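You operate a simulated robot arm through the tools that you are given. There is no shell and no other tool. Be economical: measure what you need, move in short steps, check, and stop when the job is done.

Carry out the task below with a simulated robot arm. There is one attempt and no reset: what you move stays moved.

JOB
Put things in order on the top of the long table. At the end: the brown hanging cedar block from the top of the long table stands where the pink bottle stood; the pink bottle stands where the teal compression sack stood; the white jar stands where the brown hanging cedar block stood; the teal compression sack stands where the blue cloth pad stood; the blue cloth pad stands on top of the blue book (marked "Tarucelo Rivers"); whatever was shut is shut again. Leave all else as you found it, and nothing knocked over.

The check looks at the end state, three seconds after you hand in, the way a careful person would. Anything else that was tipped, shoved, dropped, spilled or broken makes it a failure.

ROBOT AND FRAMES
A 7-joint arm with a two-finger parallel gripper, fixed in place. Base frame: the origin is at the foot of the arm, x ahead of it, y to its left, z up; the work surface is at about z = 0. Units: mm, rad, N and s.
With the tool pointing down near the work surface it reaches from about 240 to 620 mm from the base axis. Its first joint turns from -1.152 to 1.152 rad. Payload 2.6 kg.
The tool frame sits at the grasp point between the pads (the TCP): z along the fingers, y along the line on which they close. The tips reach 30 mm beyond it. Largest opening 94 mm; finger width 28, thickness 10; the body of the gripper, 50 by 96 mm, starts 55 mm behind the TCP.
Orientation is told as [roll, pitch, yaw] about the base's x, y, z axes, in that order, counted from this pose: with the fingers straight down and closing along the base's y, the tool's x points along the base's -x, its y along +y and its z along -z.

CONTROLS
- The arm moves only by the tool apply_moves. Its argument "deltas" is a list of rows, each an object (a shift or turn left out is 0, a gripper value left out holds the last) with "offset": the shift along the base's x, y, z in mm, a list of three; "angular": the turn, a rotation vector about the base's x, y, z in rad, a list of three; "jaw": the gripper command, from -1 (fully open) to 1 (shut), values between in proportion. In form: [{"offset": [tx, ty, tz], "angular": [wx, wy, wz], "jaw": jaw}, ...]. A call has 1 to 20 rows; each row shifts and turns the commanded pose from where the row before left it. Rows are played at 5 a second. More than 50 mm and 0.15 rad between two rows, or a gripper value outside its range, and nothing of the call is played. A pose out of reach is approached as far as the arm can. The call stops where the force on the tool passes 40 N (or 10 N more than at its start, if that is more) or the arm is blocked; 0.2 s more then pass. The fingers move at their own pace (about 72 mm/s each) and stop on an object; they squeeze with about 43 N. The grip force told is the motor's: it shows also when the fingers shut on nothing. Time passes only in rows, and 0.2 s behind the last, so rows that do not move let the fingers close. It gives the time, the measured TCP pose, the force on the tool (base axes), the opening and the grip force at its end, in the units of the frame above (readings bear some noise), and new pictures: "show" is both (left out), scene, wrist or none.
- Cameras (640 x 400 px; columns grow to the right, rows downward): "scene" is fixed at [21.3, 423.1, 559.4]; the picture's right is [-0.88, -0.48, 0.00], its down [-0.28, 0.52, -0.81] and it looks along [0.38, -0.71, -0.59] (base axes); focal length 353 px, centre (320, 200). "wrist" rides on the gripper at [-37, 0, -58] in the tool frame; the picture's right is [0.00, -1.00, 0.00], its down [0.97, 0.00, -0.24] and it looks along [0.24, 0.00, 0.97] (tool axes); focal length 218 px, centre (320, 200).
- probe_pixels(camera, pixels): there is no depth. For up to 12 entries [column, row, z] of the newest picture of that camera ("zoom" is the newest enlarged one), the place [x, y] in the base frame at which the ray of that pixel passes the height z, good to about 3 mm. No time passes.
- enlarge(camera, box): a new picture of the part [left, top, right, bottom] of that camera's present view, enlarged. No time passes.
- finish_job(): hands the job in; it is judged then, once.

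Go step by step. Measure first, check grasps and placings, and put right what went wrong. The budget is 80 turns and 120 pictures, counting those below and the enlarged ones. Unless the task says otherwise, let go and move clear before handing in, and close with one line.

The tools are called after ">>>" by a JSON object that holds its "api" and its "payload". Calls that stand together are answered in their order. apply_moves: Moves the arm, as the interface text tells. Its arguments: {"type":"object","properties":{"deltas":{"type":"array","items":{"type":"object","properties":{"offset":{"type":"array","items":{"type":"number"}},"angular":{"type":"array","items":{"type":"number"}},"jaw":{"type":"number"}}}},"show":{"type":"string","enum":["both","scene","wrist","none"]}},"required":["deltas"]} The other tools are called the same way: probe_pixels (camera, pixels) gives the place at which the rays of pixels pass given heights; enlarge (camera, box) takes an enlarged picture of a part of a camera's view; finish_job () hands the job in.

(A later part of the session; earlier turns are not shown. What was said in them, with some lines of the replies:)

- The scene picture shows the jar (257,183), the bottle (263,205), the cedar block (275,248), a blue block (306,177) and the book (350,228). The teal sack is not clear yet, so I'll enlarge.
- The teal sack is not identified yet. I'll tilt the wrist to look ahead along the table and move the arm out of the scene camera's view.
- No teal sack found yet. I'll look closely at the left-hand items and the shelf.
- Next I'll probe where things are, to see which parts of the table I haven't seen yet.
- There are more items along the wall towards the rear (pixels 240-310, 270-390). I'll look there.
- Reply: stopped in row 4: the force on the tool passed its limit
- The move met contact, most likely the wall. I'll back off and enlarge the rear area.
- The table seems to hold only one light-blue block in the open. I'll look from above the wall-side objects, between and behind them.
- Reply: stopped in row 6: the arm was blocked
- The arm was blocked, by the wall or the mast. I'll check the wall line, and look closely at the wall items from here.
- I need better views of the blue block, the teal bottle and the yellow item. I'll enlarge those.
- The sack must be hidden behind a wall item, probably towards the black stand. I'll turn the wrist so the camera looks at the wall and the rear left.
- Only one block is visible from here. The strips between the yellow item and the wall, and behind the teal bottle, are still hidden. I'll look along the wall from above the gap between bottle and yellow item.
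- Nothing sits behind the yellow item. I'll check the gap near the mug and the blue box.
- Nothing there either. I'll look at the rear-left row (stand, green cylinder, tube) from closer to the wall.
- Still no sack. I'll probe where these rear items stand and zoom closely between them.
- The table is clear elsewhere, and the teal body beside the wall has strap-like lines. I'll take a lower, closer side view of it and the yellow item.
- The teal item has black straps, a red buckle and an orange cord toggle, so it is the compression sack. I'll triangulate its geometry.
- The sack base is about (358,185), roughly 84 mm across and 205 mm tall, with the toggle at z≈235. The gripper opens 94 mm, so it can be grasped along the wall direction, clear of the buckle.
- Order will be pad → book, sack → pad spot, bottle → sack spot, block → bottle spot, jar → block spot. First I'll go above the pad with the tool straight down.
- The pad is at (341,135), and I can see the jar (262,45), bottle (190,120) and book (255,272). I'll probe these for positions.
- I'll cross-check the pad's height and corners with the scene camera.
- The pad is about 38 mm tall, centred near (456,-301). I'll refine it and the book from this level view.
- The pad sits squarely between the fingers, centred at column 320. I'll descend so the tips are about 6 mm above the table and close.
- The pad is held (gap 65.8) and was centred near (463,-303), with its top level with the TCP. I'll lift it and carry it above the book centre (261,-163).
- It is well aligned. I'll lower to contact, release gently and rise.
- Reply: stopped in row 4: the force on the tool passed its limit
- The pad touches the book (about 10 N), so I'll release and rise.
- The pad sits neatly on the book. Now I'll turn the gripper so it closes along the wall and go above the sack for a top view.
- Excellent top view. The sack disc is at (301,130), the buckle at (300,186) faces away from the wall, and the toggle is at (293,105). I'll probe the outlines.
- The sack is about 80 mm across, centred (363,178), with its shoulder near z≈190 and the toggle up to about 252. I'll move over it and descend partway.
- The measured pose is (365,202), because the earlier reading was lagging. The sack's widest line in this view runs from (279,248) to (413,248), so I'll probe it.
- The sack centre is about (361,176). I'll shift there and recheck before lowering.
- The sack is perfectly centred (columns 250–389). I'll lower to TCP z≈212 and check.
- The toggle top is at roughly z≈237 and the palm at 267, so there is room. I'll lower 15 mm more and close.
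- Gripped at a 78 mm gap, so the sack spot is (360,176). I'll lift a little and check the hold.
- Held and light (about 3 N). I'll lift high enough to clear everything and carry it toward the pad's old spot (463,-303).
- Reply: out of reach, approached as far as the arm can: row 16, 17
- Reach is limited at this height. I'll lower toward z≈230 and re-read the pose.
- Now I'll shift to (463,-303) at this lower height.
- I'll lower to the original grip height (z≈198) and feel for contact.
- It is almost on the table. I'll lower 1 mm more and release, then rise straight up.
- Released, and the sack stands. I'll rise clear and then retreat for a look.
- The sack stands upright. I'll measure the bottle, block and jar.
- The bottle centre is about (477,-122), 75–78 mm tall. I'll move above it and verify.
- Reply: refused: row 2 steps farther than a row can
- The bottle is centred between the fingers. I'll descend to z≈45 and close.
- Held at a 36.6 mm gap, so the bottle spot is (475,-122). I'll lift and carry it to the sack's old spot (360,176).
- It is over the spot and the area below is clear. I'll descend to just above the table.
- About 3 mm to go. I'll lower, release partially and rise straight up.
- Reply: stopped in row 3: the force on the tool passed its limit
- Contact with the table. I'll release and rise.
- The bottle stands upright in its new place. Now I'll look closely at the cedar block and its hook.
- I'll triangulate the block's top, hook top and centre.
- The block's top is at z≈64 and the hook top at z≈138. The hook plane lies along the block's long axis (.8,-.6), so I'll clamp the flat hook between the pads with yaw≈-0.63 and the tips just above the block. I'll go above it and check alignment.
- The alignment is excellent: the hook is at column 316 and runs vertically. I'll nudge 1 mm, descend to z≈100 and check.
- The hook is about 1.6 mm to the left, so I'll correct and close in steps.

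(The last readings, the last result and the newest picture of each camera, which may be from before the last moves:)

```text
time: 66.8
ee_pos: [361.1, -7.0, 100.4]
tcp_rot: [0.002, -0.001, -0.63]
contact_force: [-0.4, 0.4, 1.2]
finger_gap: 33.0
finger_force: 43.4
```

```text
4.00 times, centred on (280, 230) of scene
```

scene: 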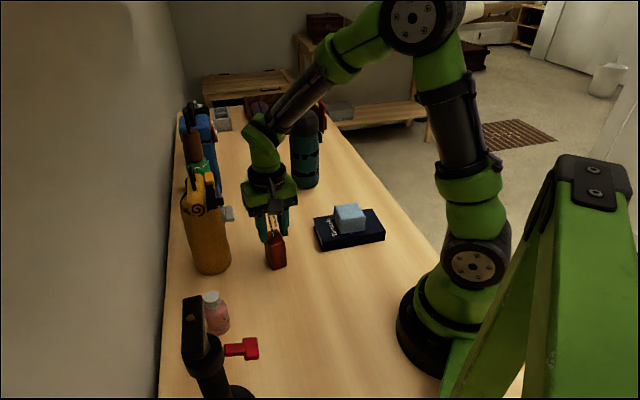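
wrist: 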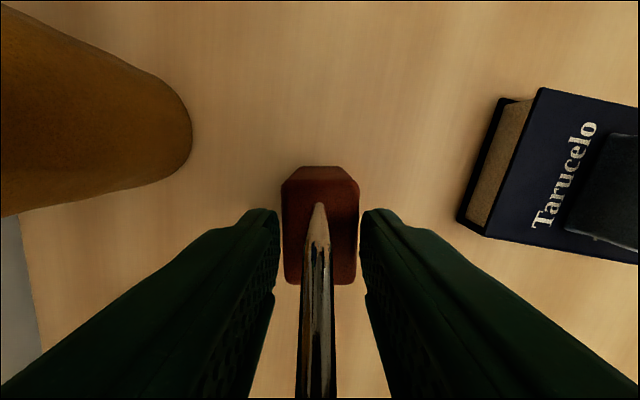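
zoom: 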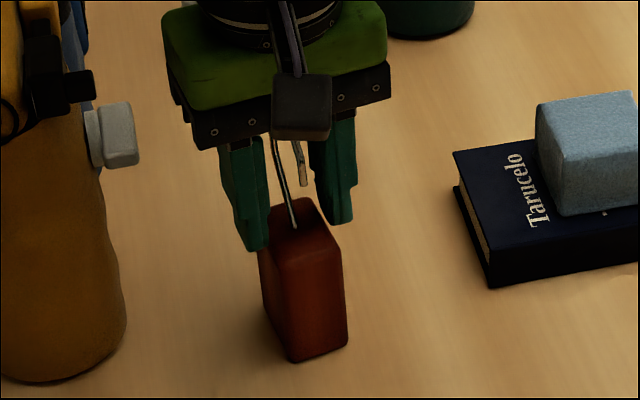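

The fingertips have clamped the block's upper sides (gap 33). I'll open slightly, go 8 mm deeper for a firmer hold, and close again.

>>> {"api": "apply_moves", "payload": {"deltas": [{"jaw": 0.0}, {"jaw": 0.0}, {"offset": [0, 0, -4]}, {"offset": [0, 0, -4]}, {}, {"jaw": 0.3}, {"jaw": 0.6}, {"jaw": 1}, {"jaw": 1}]}}

>>> {"api": "enlarge", "payload": {"camera": "scene", "box": [230, 180, 330, 280]}}

```text
time: 68.8
ee_pos: [361.5, -7.1, 93.1]
tcp_rot: [0.003, -0.005, -0.63]
contact_force: [-3.0, -2.7, 24.9]
finger_gap: 33.0
finger_force: 42.7
```

scene: 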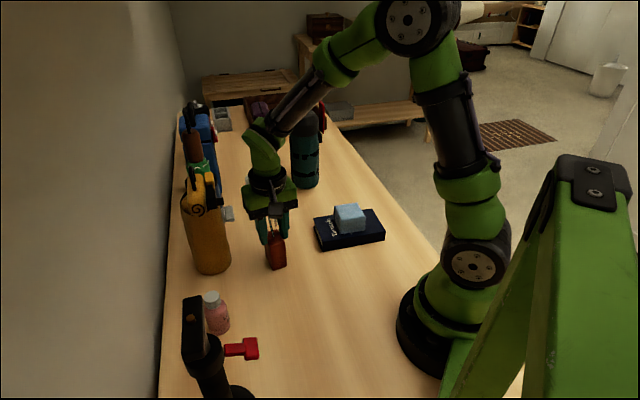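
wrist: 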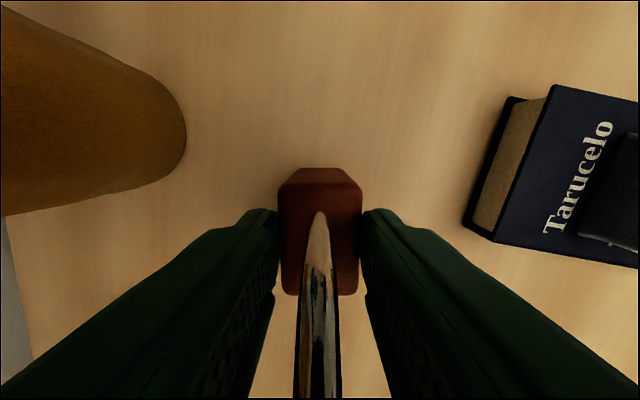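

```text
4.00 times, centred on (280, 230) of scene
```

zoom: 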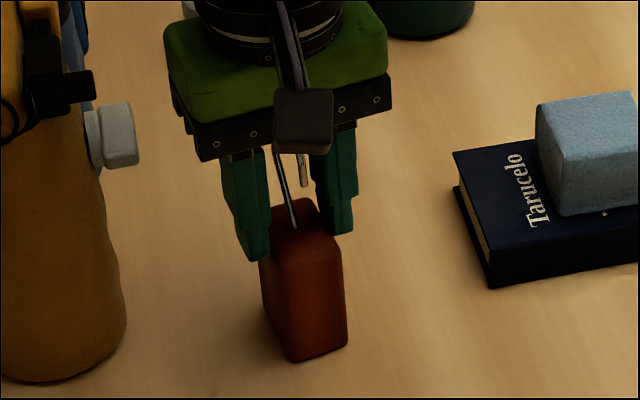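

The palm touches the hook top, so this is as deep as I can go. The grip is good, so I'll lift and carry it to the bottle's old spot (475,-122).

>>> {"api": "apply_moves", "payload": {"deltas": [{"offset": [0, 0, 10]}, {"offset": [0, 0, 15]}, {"offset": [0, 0, 20]}, {"offset": [19, -19, 0]}, {"offset": [19, -19, 0]}, {"offset": [19, -19, 0]}, {"offset": [19, -19, 0]}, {"offset": [19, -20, 0]}, {"offset": [18, -19, 0]}, {}, {}]}}

>>> {"api": "enlarge", "payload": {"camera": "scene", "box": [210, 150, 310, 240]}}

```text
time: 71.2
ee_pos: [474.4, -120.8, 138.4]
tcp_rot: [0.003, -0.003, -0.63]
contact_force: [-0.3, -0.8, -1.2]
finger_gap: 33.2
finger_force: 42.8
```

scene: 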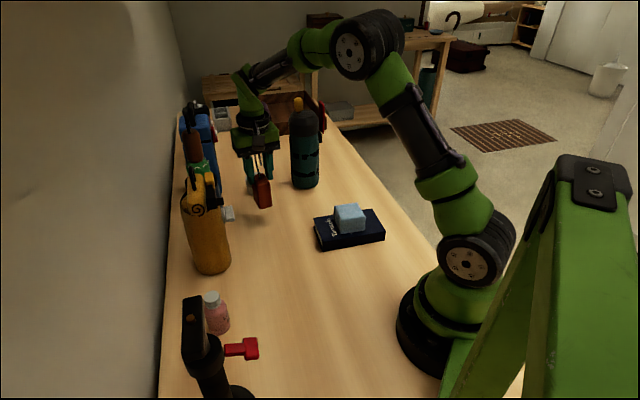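
wrist: 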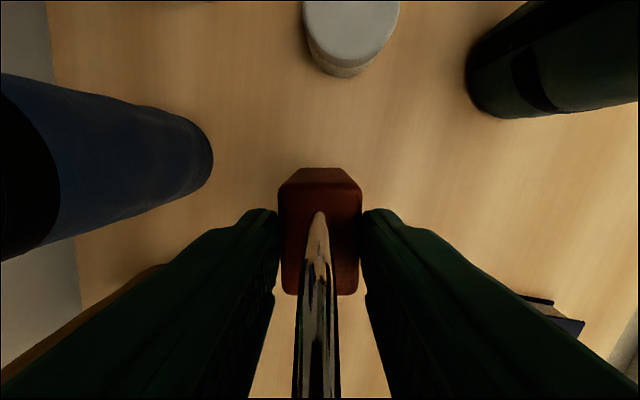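

```text
4.44 times, centred on (260, 195) of scene
```

zoom: 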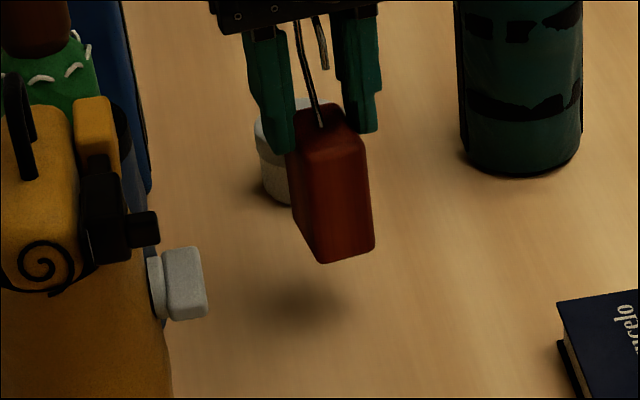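

Held upright. I'll lower toward the table and stop on contact.

>>> {"api": "apply_moves", "payload": {"deltas": [{"offset": [0.5, -1, -25]}, {"offset": [0, 0, -14]}, {"offset": [0, 0, -3]}, {}, {"offset": [0, 0, -1.5]}, {}]}}

>>> {"api": "enlarge", "payload": {"camera": "scene", "box": [210, 150, 310, 240]}}

```text
time: 72.6
ee_pos: [475.2, -122.3, 93.9]
tcp_rot: [0.002, 0.0, -0.631]
contact_force: [0.2, 0.0, -1.0]
finger_gap: 33.1
finger_force: 42.9
```

scene: 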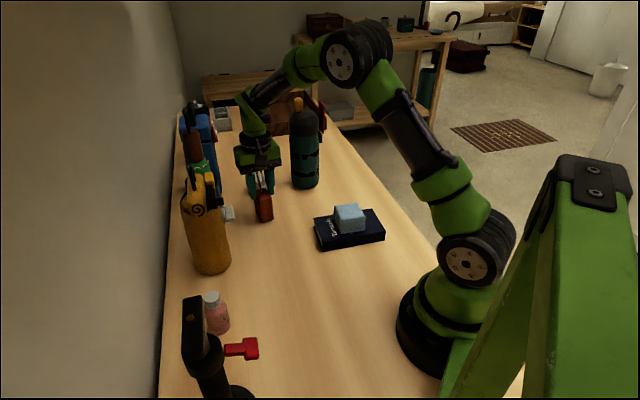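
wrist: 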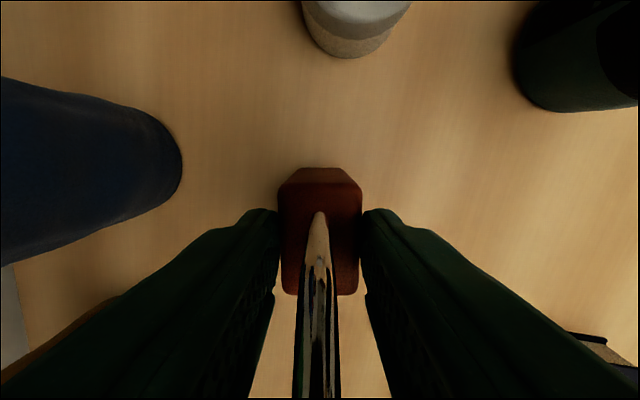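

```text
4.44 times, centred on (260, 195) of scene
```

zoom: 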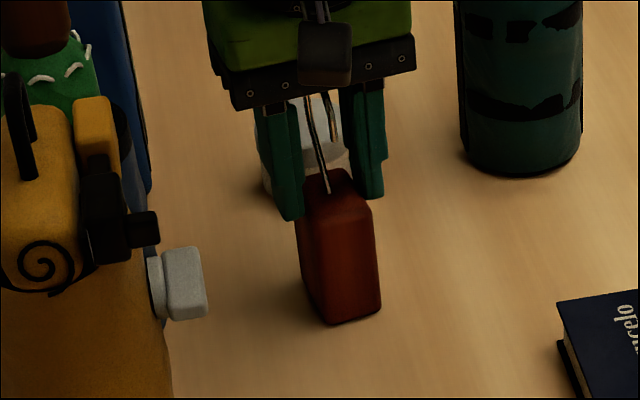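

Nearly there. I'll lower a touch until there is contact.

>>> {"api": "apply_moves", "payload": {"deltas": [{"offset": [0, 0, -0.8]}, {}, {"offset": [0, 0, -0.8]}, {}], "show": "none"}}

```text
time: 73.6
ee_pos: [475.3, -122.4, 93.3]
tcp_rot: [0.004, -0.005, -0.63]
contact_force: [-2.9, 0.8, 13.0]
finger_gap: 33.1
finger_force: 43.1
```

In contact (13 N). I'll open only to about 50 mm and rise straight up past the hook.

>>> {"api": "apply_moves", "payload": {"deltas": [{"offset": [0, 0, 0.6]}, {"jaw": 0.2}, {"jaw": 0.0}, {"jaw": -0.3}, {}, {"offset": [0, 0, 15]}, {"offset": [0, 0, 30]}, {"offset": [0, 0, 40]}, {"offset": [0, 0, 40]}, {"jaw": -1}, {}]}}

>>> {"api": "enlarge", "payload": {"camera": "scene", "box": [210, 150, 310, 240]}}

```text
time: 76.0
ee_pos: [476.4, -122.4, 217.5]
tcp_rot: [0.002, -0.001, -0.63]
contact_force: [-0.8, -0.1, -1.1]
finger_gap: 94.2
finger_force: 0.0
```

scene: 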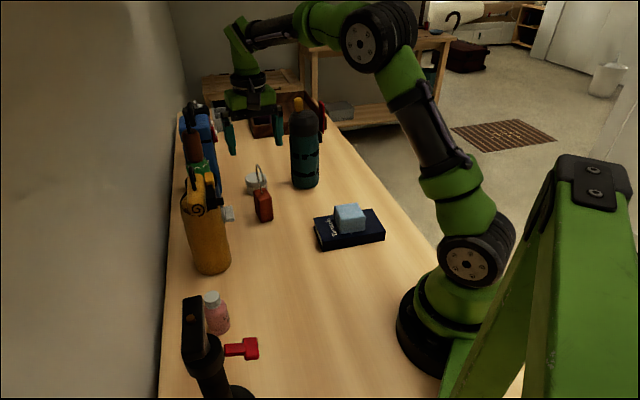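
wrist: 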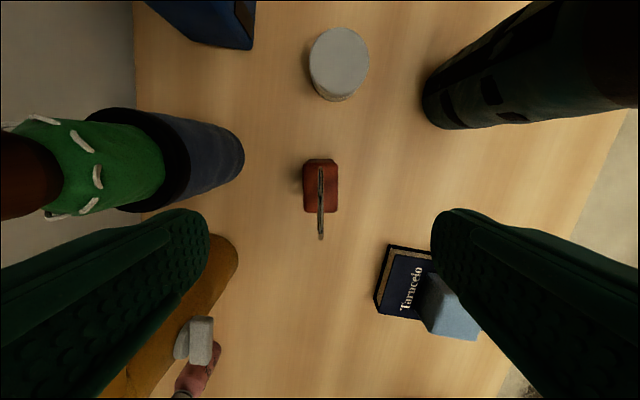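

```text
4.44 times, centred on (260, 195) of scene
```

zoom: 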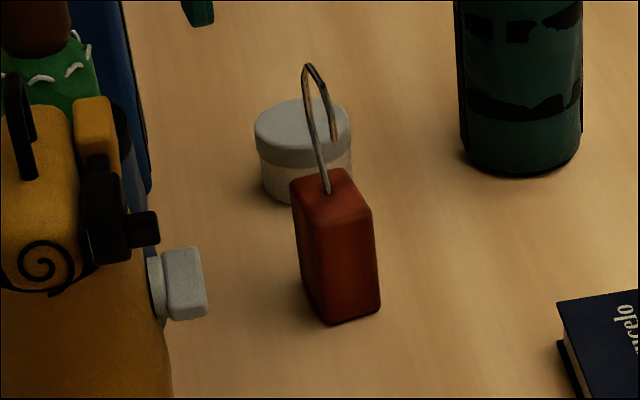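

The block stands upright at its new place. Now the jar: I'll probe its lid at (339,60).

>>> {"api": "probe_pixels", "payload": {"camera": "wrist", "pixels": [[339, 60, 45], [339, 60, 50], [309, 62, 48], [369, 62, 48], [345, 101, 0], [243, 155, 0], [432, 122, 0]]}}

>>> {"api": "probe_pixels", "payload": {"camera": "scene", "pixels": [[257, 178, 45], [257, 178, 50], [246, 179, 48], [268, 179, 48]]}}

```text
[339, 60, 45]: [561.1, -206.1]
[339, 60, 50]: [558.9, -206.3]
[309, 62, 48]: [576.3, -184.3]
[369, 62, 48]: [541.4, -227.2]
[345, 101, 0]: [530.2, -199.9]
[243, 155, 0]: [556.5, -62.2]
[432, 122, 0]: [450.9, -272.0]
```

```text
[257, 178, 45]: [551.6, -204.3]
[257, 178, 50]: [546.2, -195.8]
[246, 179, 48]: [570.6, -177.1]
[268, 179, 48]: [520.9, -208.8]
```

The jar centre is about (556,-204), roughly 57 mm across. I'll move over it and lower to check.

>>> {"api": "apply_moves", "payload": {"deltas": [{"offset": [20, -20, -5]}, {"offset": [20, -20, -5]}, {"offset": [20, -21, -10]}, {"offset": [10, -10, -30]}, {"offset": [9, -11, -25]}, {}, {}]}}

```text
time: 77.6
ee_pos: [555.3, -202.7, 143.1]
tcp_rot: [0.001, -0.002, -0.63]
contact_force: [-0.5, 0.9, -0.1]
finger_gap: 94.1
finger_force: 0.2
```

scene: 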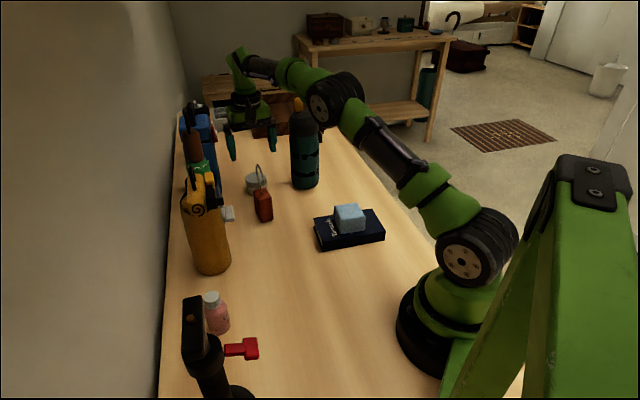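
wrist: 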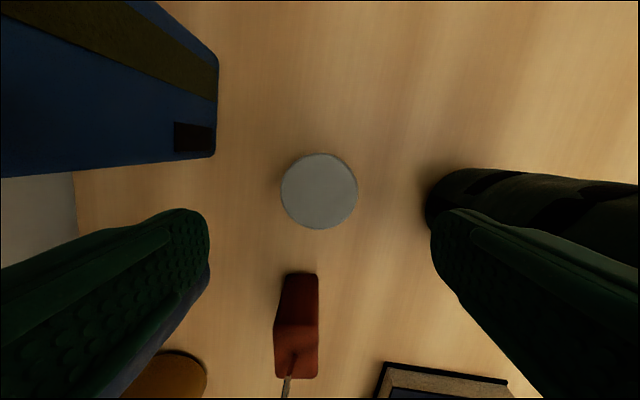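

The jar is centred in columns and about 6 mm further out in rows. I'll correct, descend to z≈38 in small steps and close.

>>> {"api": "apply_moves", "payload": {"deltas": [{"offset": [2, -1.5, -25]}, {"offset": [2, -1.5, -25]}, {"offset": [0, 0, -25]}, {"offset": [0, 0, -20]}, {"offset": [0, 0, -9]}, {}, {"jaw": 0.3}, {"jaw": 1}, {"jaw": 1}, {}]}}

```text
time: 79.8
ee_pos: [556.5, -208.2, 38.8]
tcp_rot: [0.002, -0.003, -0.629]
contact_force: [-0.4, 1.2, -0.2]
finger_gap: 56.7
finger_force: 43.0
```

scene: 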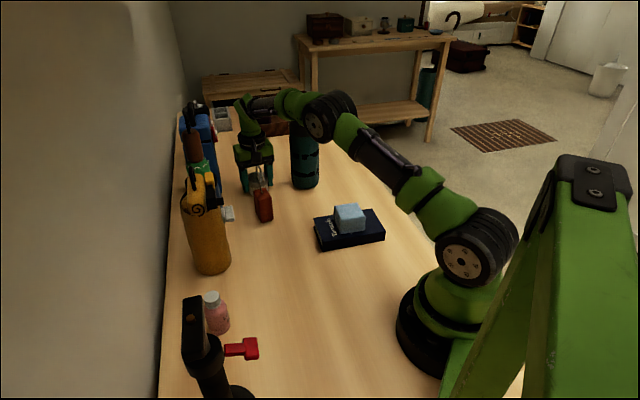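
wrist: 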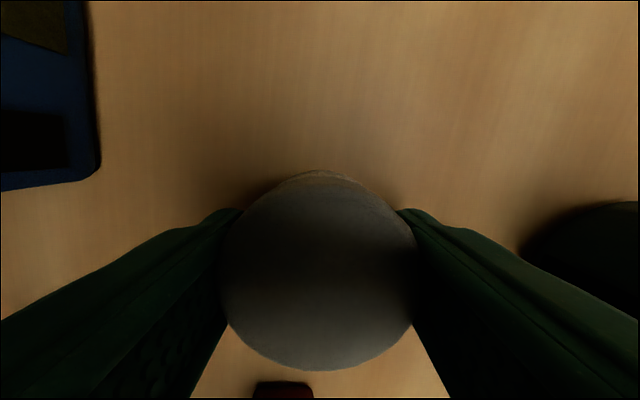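

The jar is held (gap 56.7) and its centre is about 4 mm outward of the TCP. I'll lift high, pass beside the block and go to the block's old spot (361,-7).

>>> {"api": "apply_moves", "payload": {"deltas": [{"offset": [0, 0, 25]}, {"offset": [0, 0, 40]}, {"offset": [-5, 0, 45]}, {"offset": [-10, 5, 45]}, {"offset": [-29, 12, 10]}, {"offset": [-29, 13, 0]}, {"offset": [-29, 13, 0]}, {"offset": [-19.5, 32, 0]}, {"offset": [-19.5, 32, 0]}, {"offset": [-19.5, 32, 0]}, {"offset": [-19.5, 32, 0]}, {"offset": [-19, 32, 0]}, {}, {}]}}

```text
time: 82.8
ee_pos: [359.2, -4.7, 205.1]
tcp_rot: [0.002, -0.001, -0.629]
contact_force: [0.4, -0.6, -1.1]
finger_gap: 56.5
finger_force: 43.3
```

scene: 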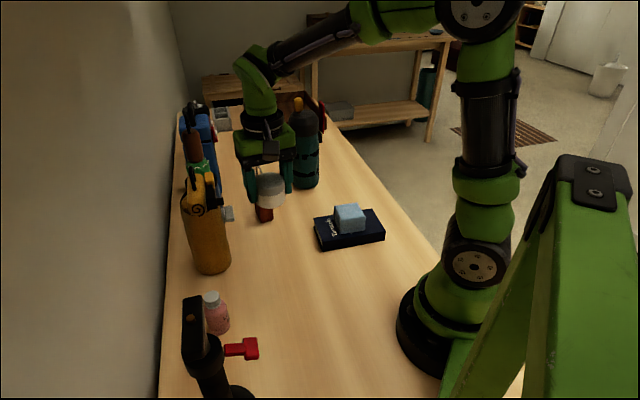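
wrist: 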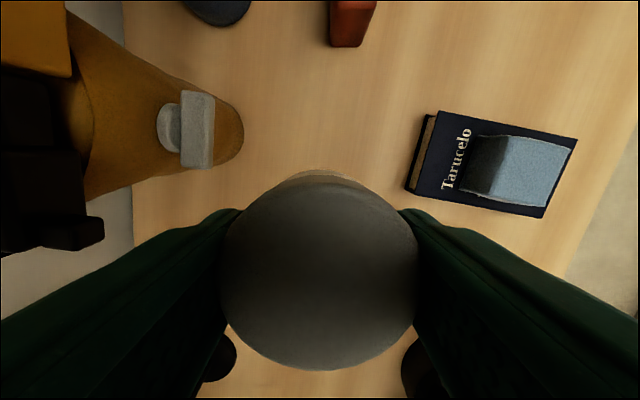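

It is above the spot. I'll descend to just above the table.

>>> {"api": "apply_moves", "payload": {"deltas": [{"offset": [-1, 0, -45]}, {"offset": [0, 0, -45]}, {"offset": [0, 0, -40]}, {"offset": [0, 0, -25]}, {"offset": [0, 0, -7]}, {}, {}], "show": "scene"}}

```text
time: 84.4
ee_pos: [359.3, -4.8, 44.6]
tcp_rot: [0.001, -0.002, -0.631]
contact_force: [-0.1, 0.2, -1.1]
finger_gap: 56.3
finger_force: 43.4
no pictures are left
```

No pictures are left, so I'll continue by readings. The grasp height was 38.8, and I'll lower in small steps until contact.

>>> {"api": "apply_moves", "payload": {"deltas": [{"offset": [-1, 0, -3]}, {"offset": [0, 0, -1.5]}, {}, {"offset": [0, 0, -0.7]}, {}], "show": "none"}}

```text
time: 85.6
ee_pos: [358.9, -5.2, 38.2]
tcp_rot: [0.002, -0.004, -0.631]
contact_force: [-12.8, -1.9, 32.5]
finger_gap: 56.3
finger_force: 43.0
no pictures are left
```

Firm contact with the table. I'll ease up half a millimetre, release and rise straight up.

>>> {"api": "apply_moves", "payload": {"deltas": [{"offset": [0, 0, 0.6]}, {}, {"jaw": -0.4}, {"jaw": -0.8}, {"jaw": -0.9}, {}], "show": "none"}}

```text
time: 87.0
ee_pos: [357.3, -4.7, 36.7]
tcp_rot: [0.002, -0.002, -0.63]
contact_force: [-0.5, -0.6, 0.4]
finger_gap: 89.4
finger_force: 0.0
no pictures are left
```

The gripper is open and no forces are acting. I'll rise straight up and move clear.

>>> {"api": "apply_moves", "payload": {"deltas": [{"offset": [0, 0, 20]}, {"offset": [0, 0, 40]}, {"offset": [0, 0, 45]}, {"offset": [0, 0, 45]}, {"offset": [0, 0, 45]}, {"offset": [0, 0, 45]}, {"offset": [-10, -30, 20]}, {}, {}], "show": "none"}}

```text
time: 89.0
ee_pos: [346.5, -35.2, 298.5]
tcp_rot: [0.002, -0.002, -0.631]
contact_force: [0.2, 0.0, -0.8]
finger_gap: 89.4
finger_force: 0.1
no pictures are left
```

The readings show no forces and the arm is clear of everything, so I'm handing in.

>>> {"api": "finish_job", "payload": {}}

```text
The job is handed in.
```

I moved all five items to their new places and handed the job in. The picture budget ran out just before the last step, so I set the jar down by force readings alone and never saw it standing. The other four were upright in the last pictures I had. Nothing shut was opened.
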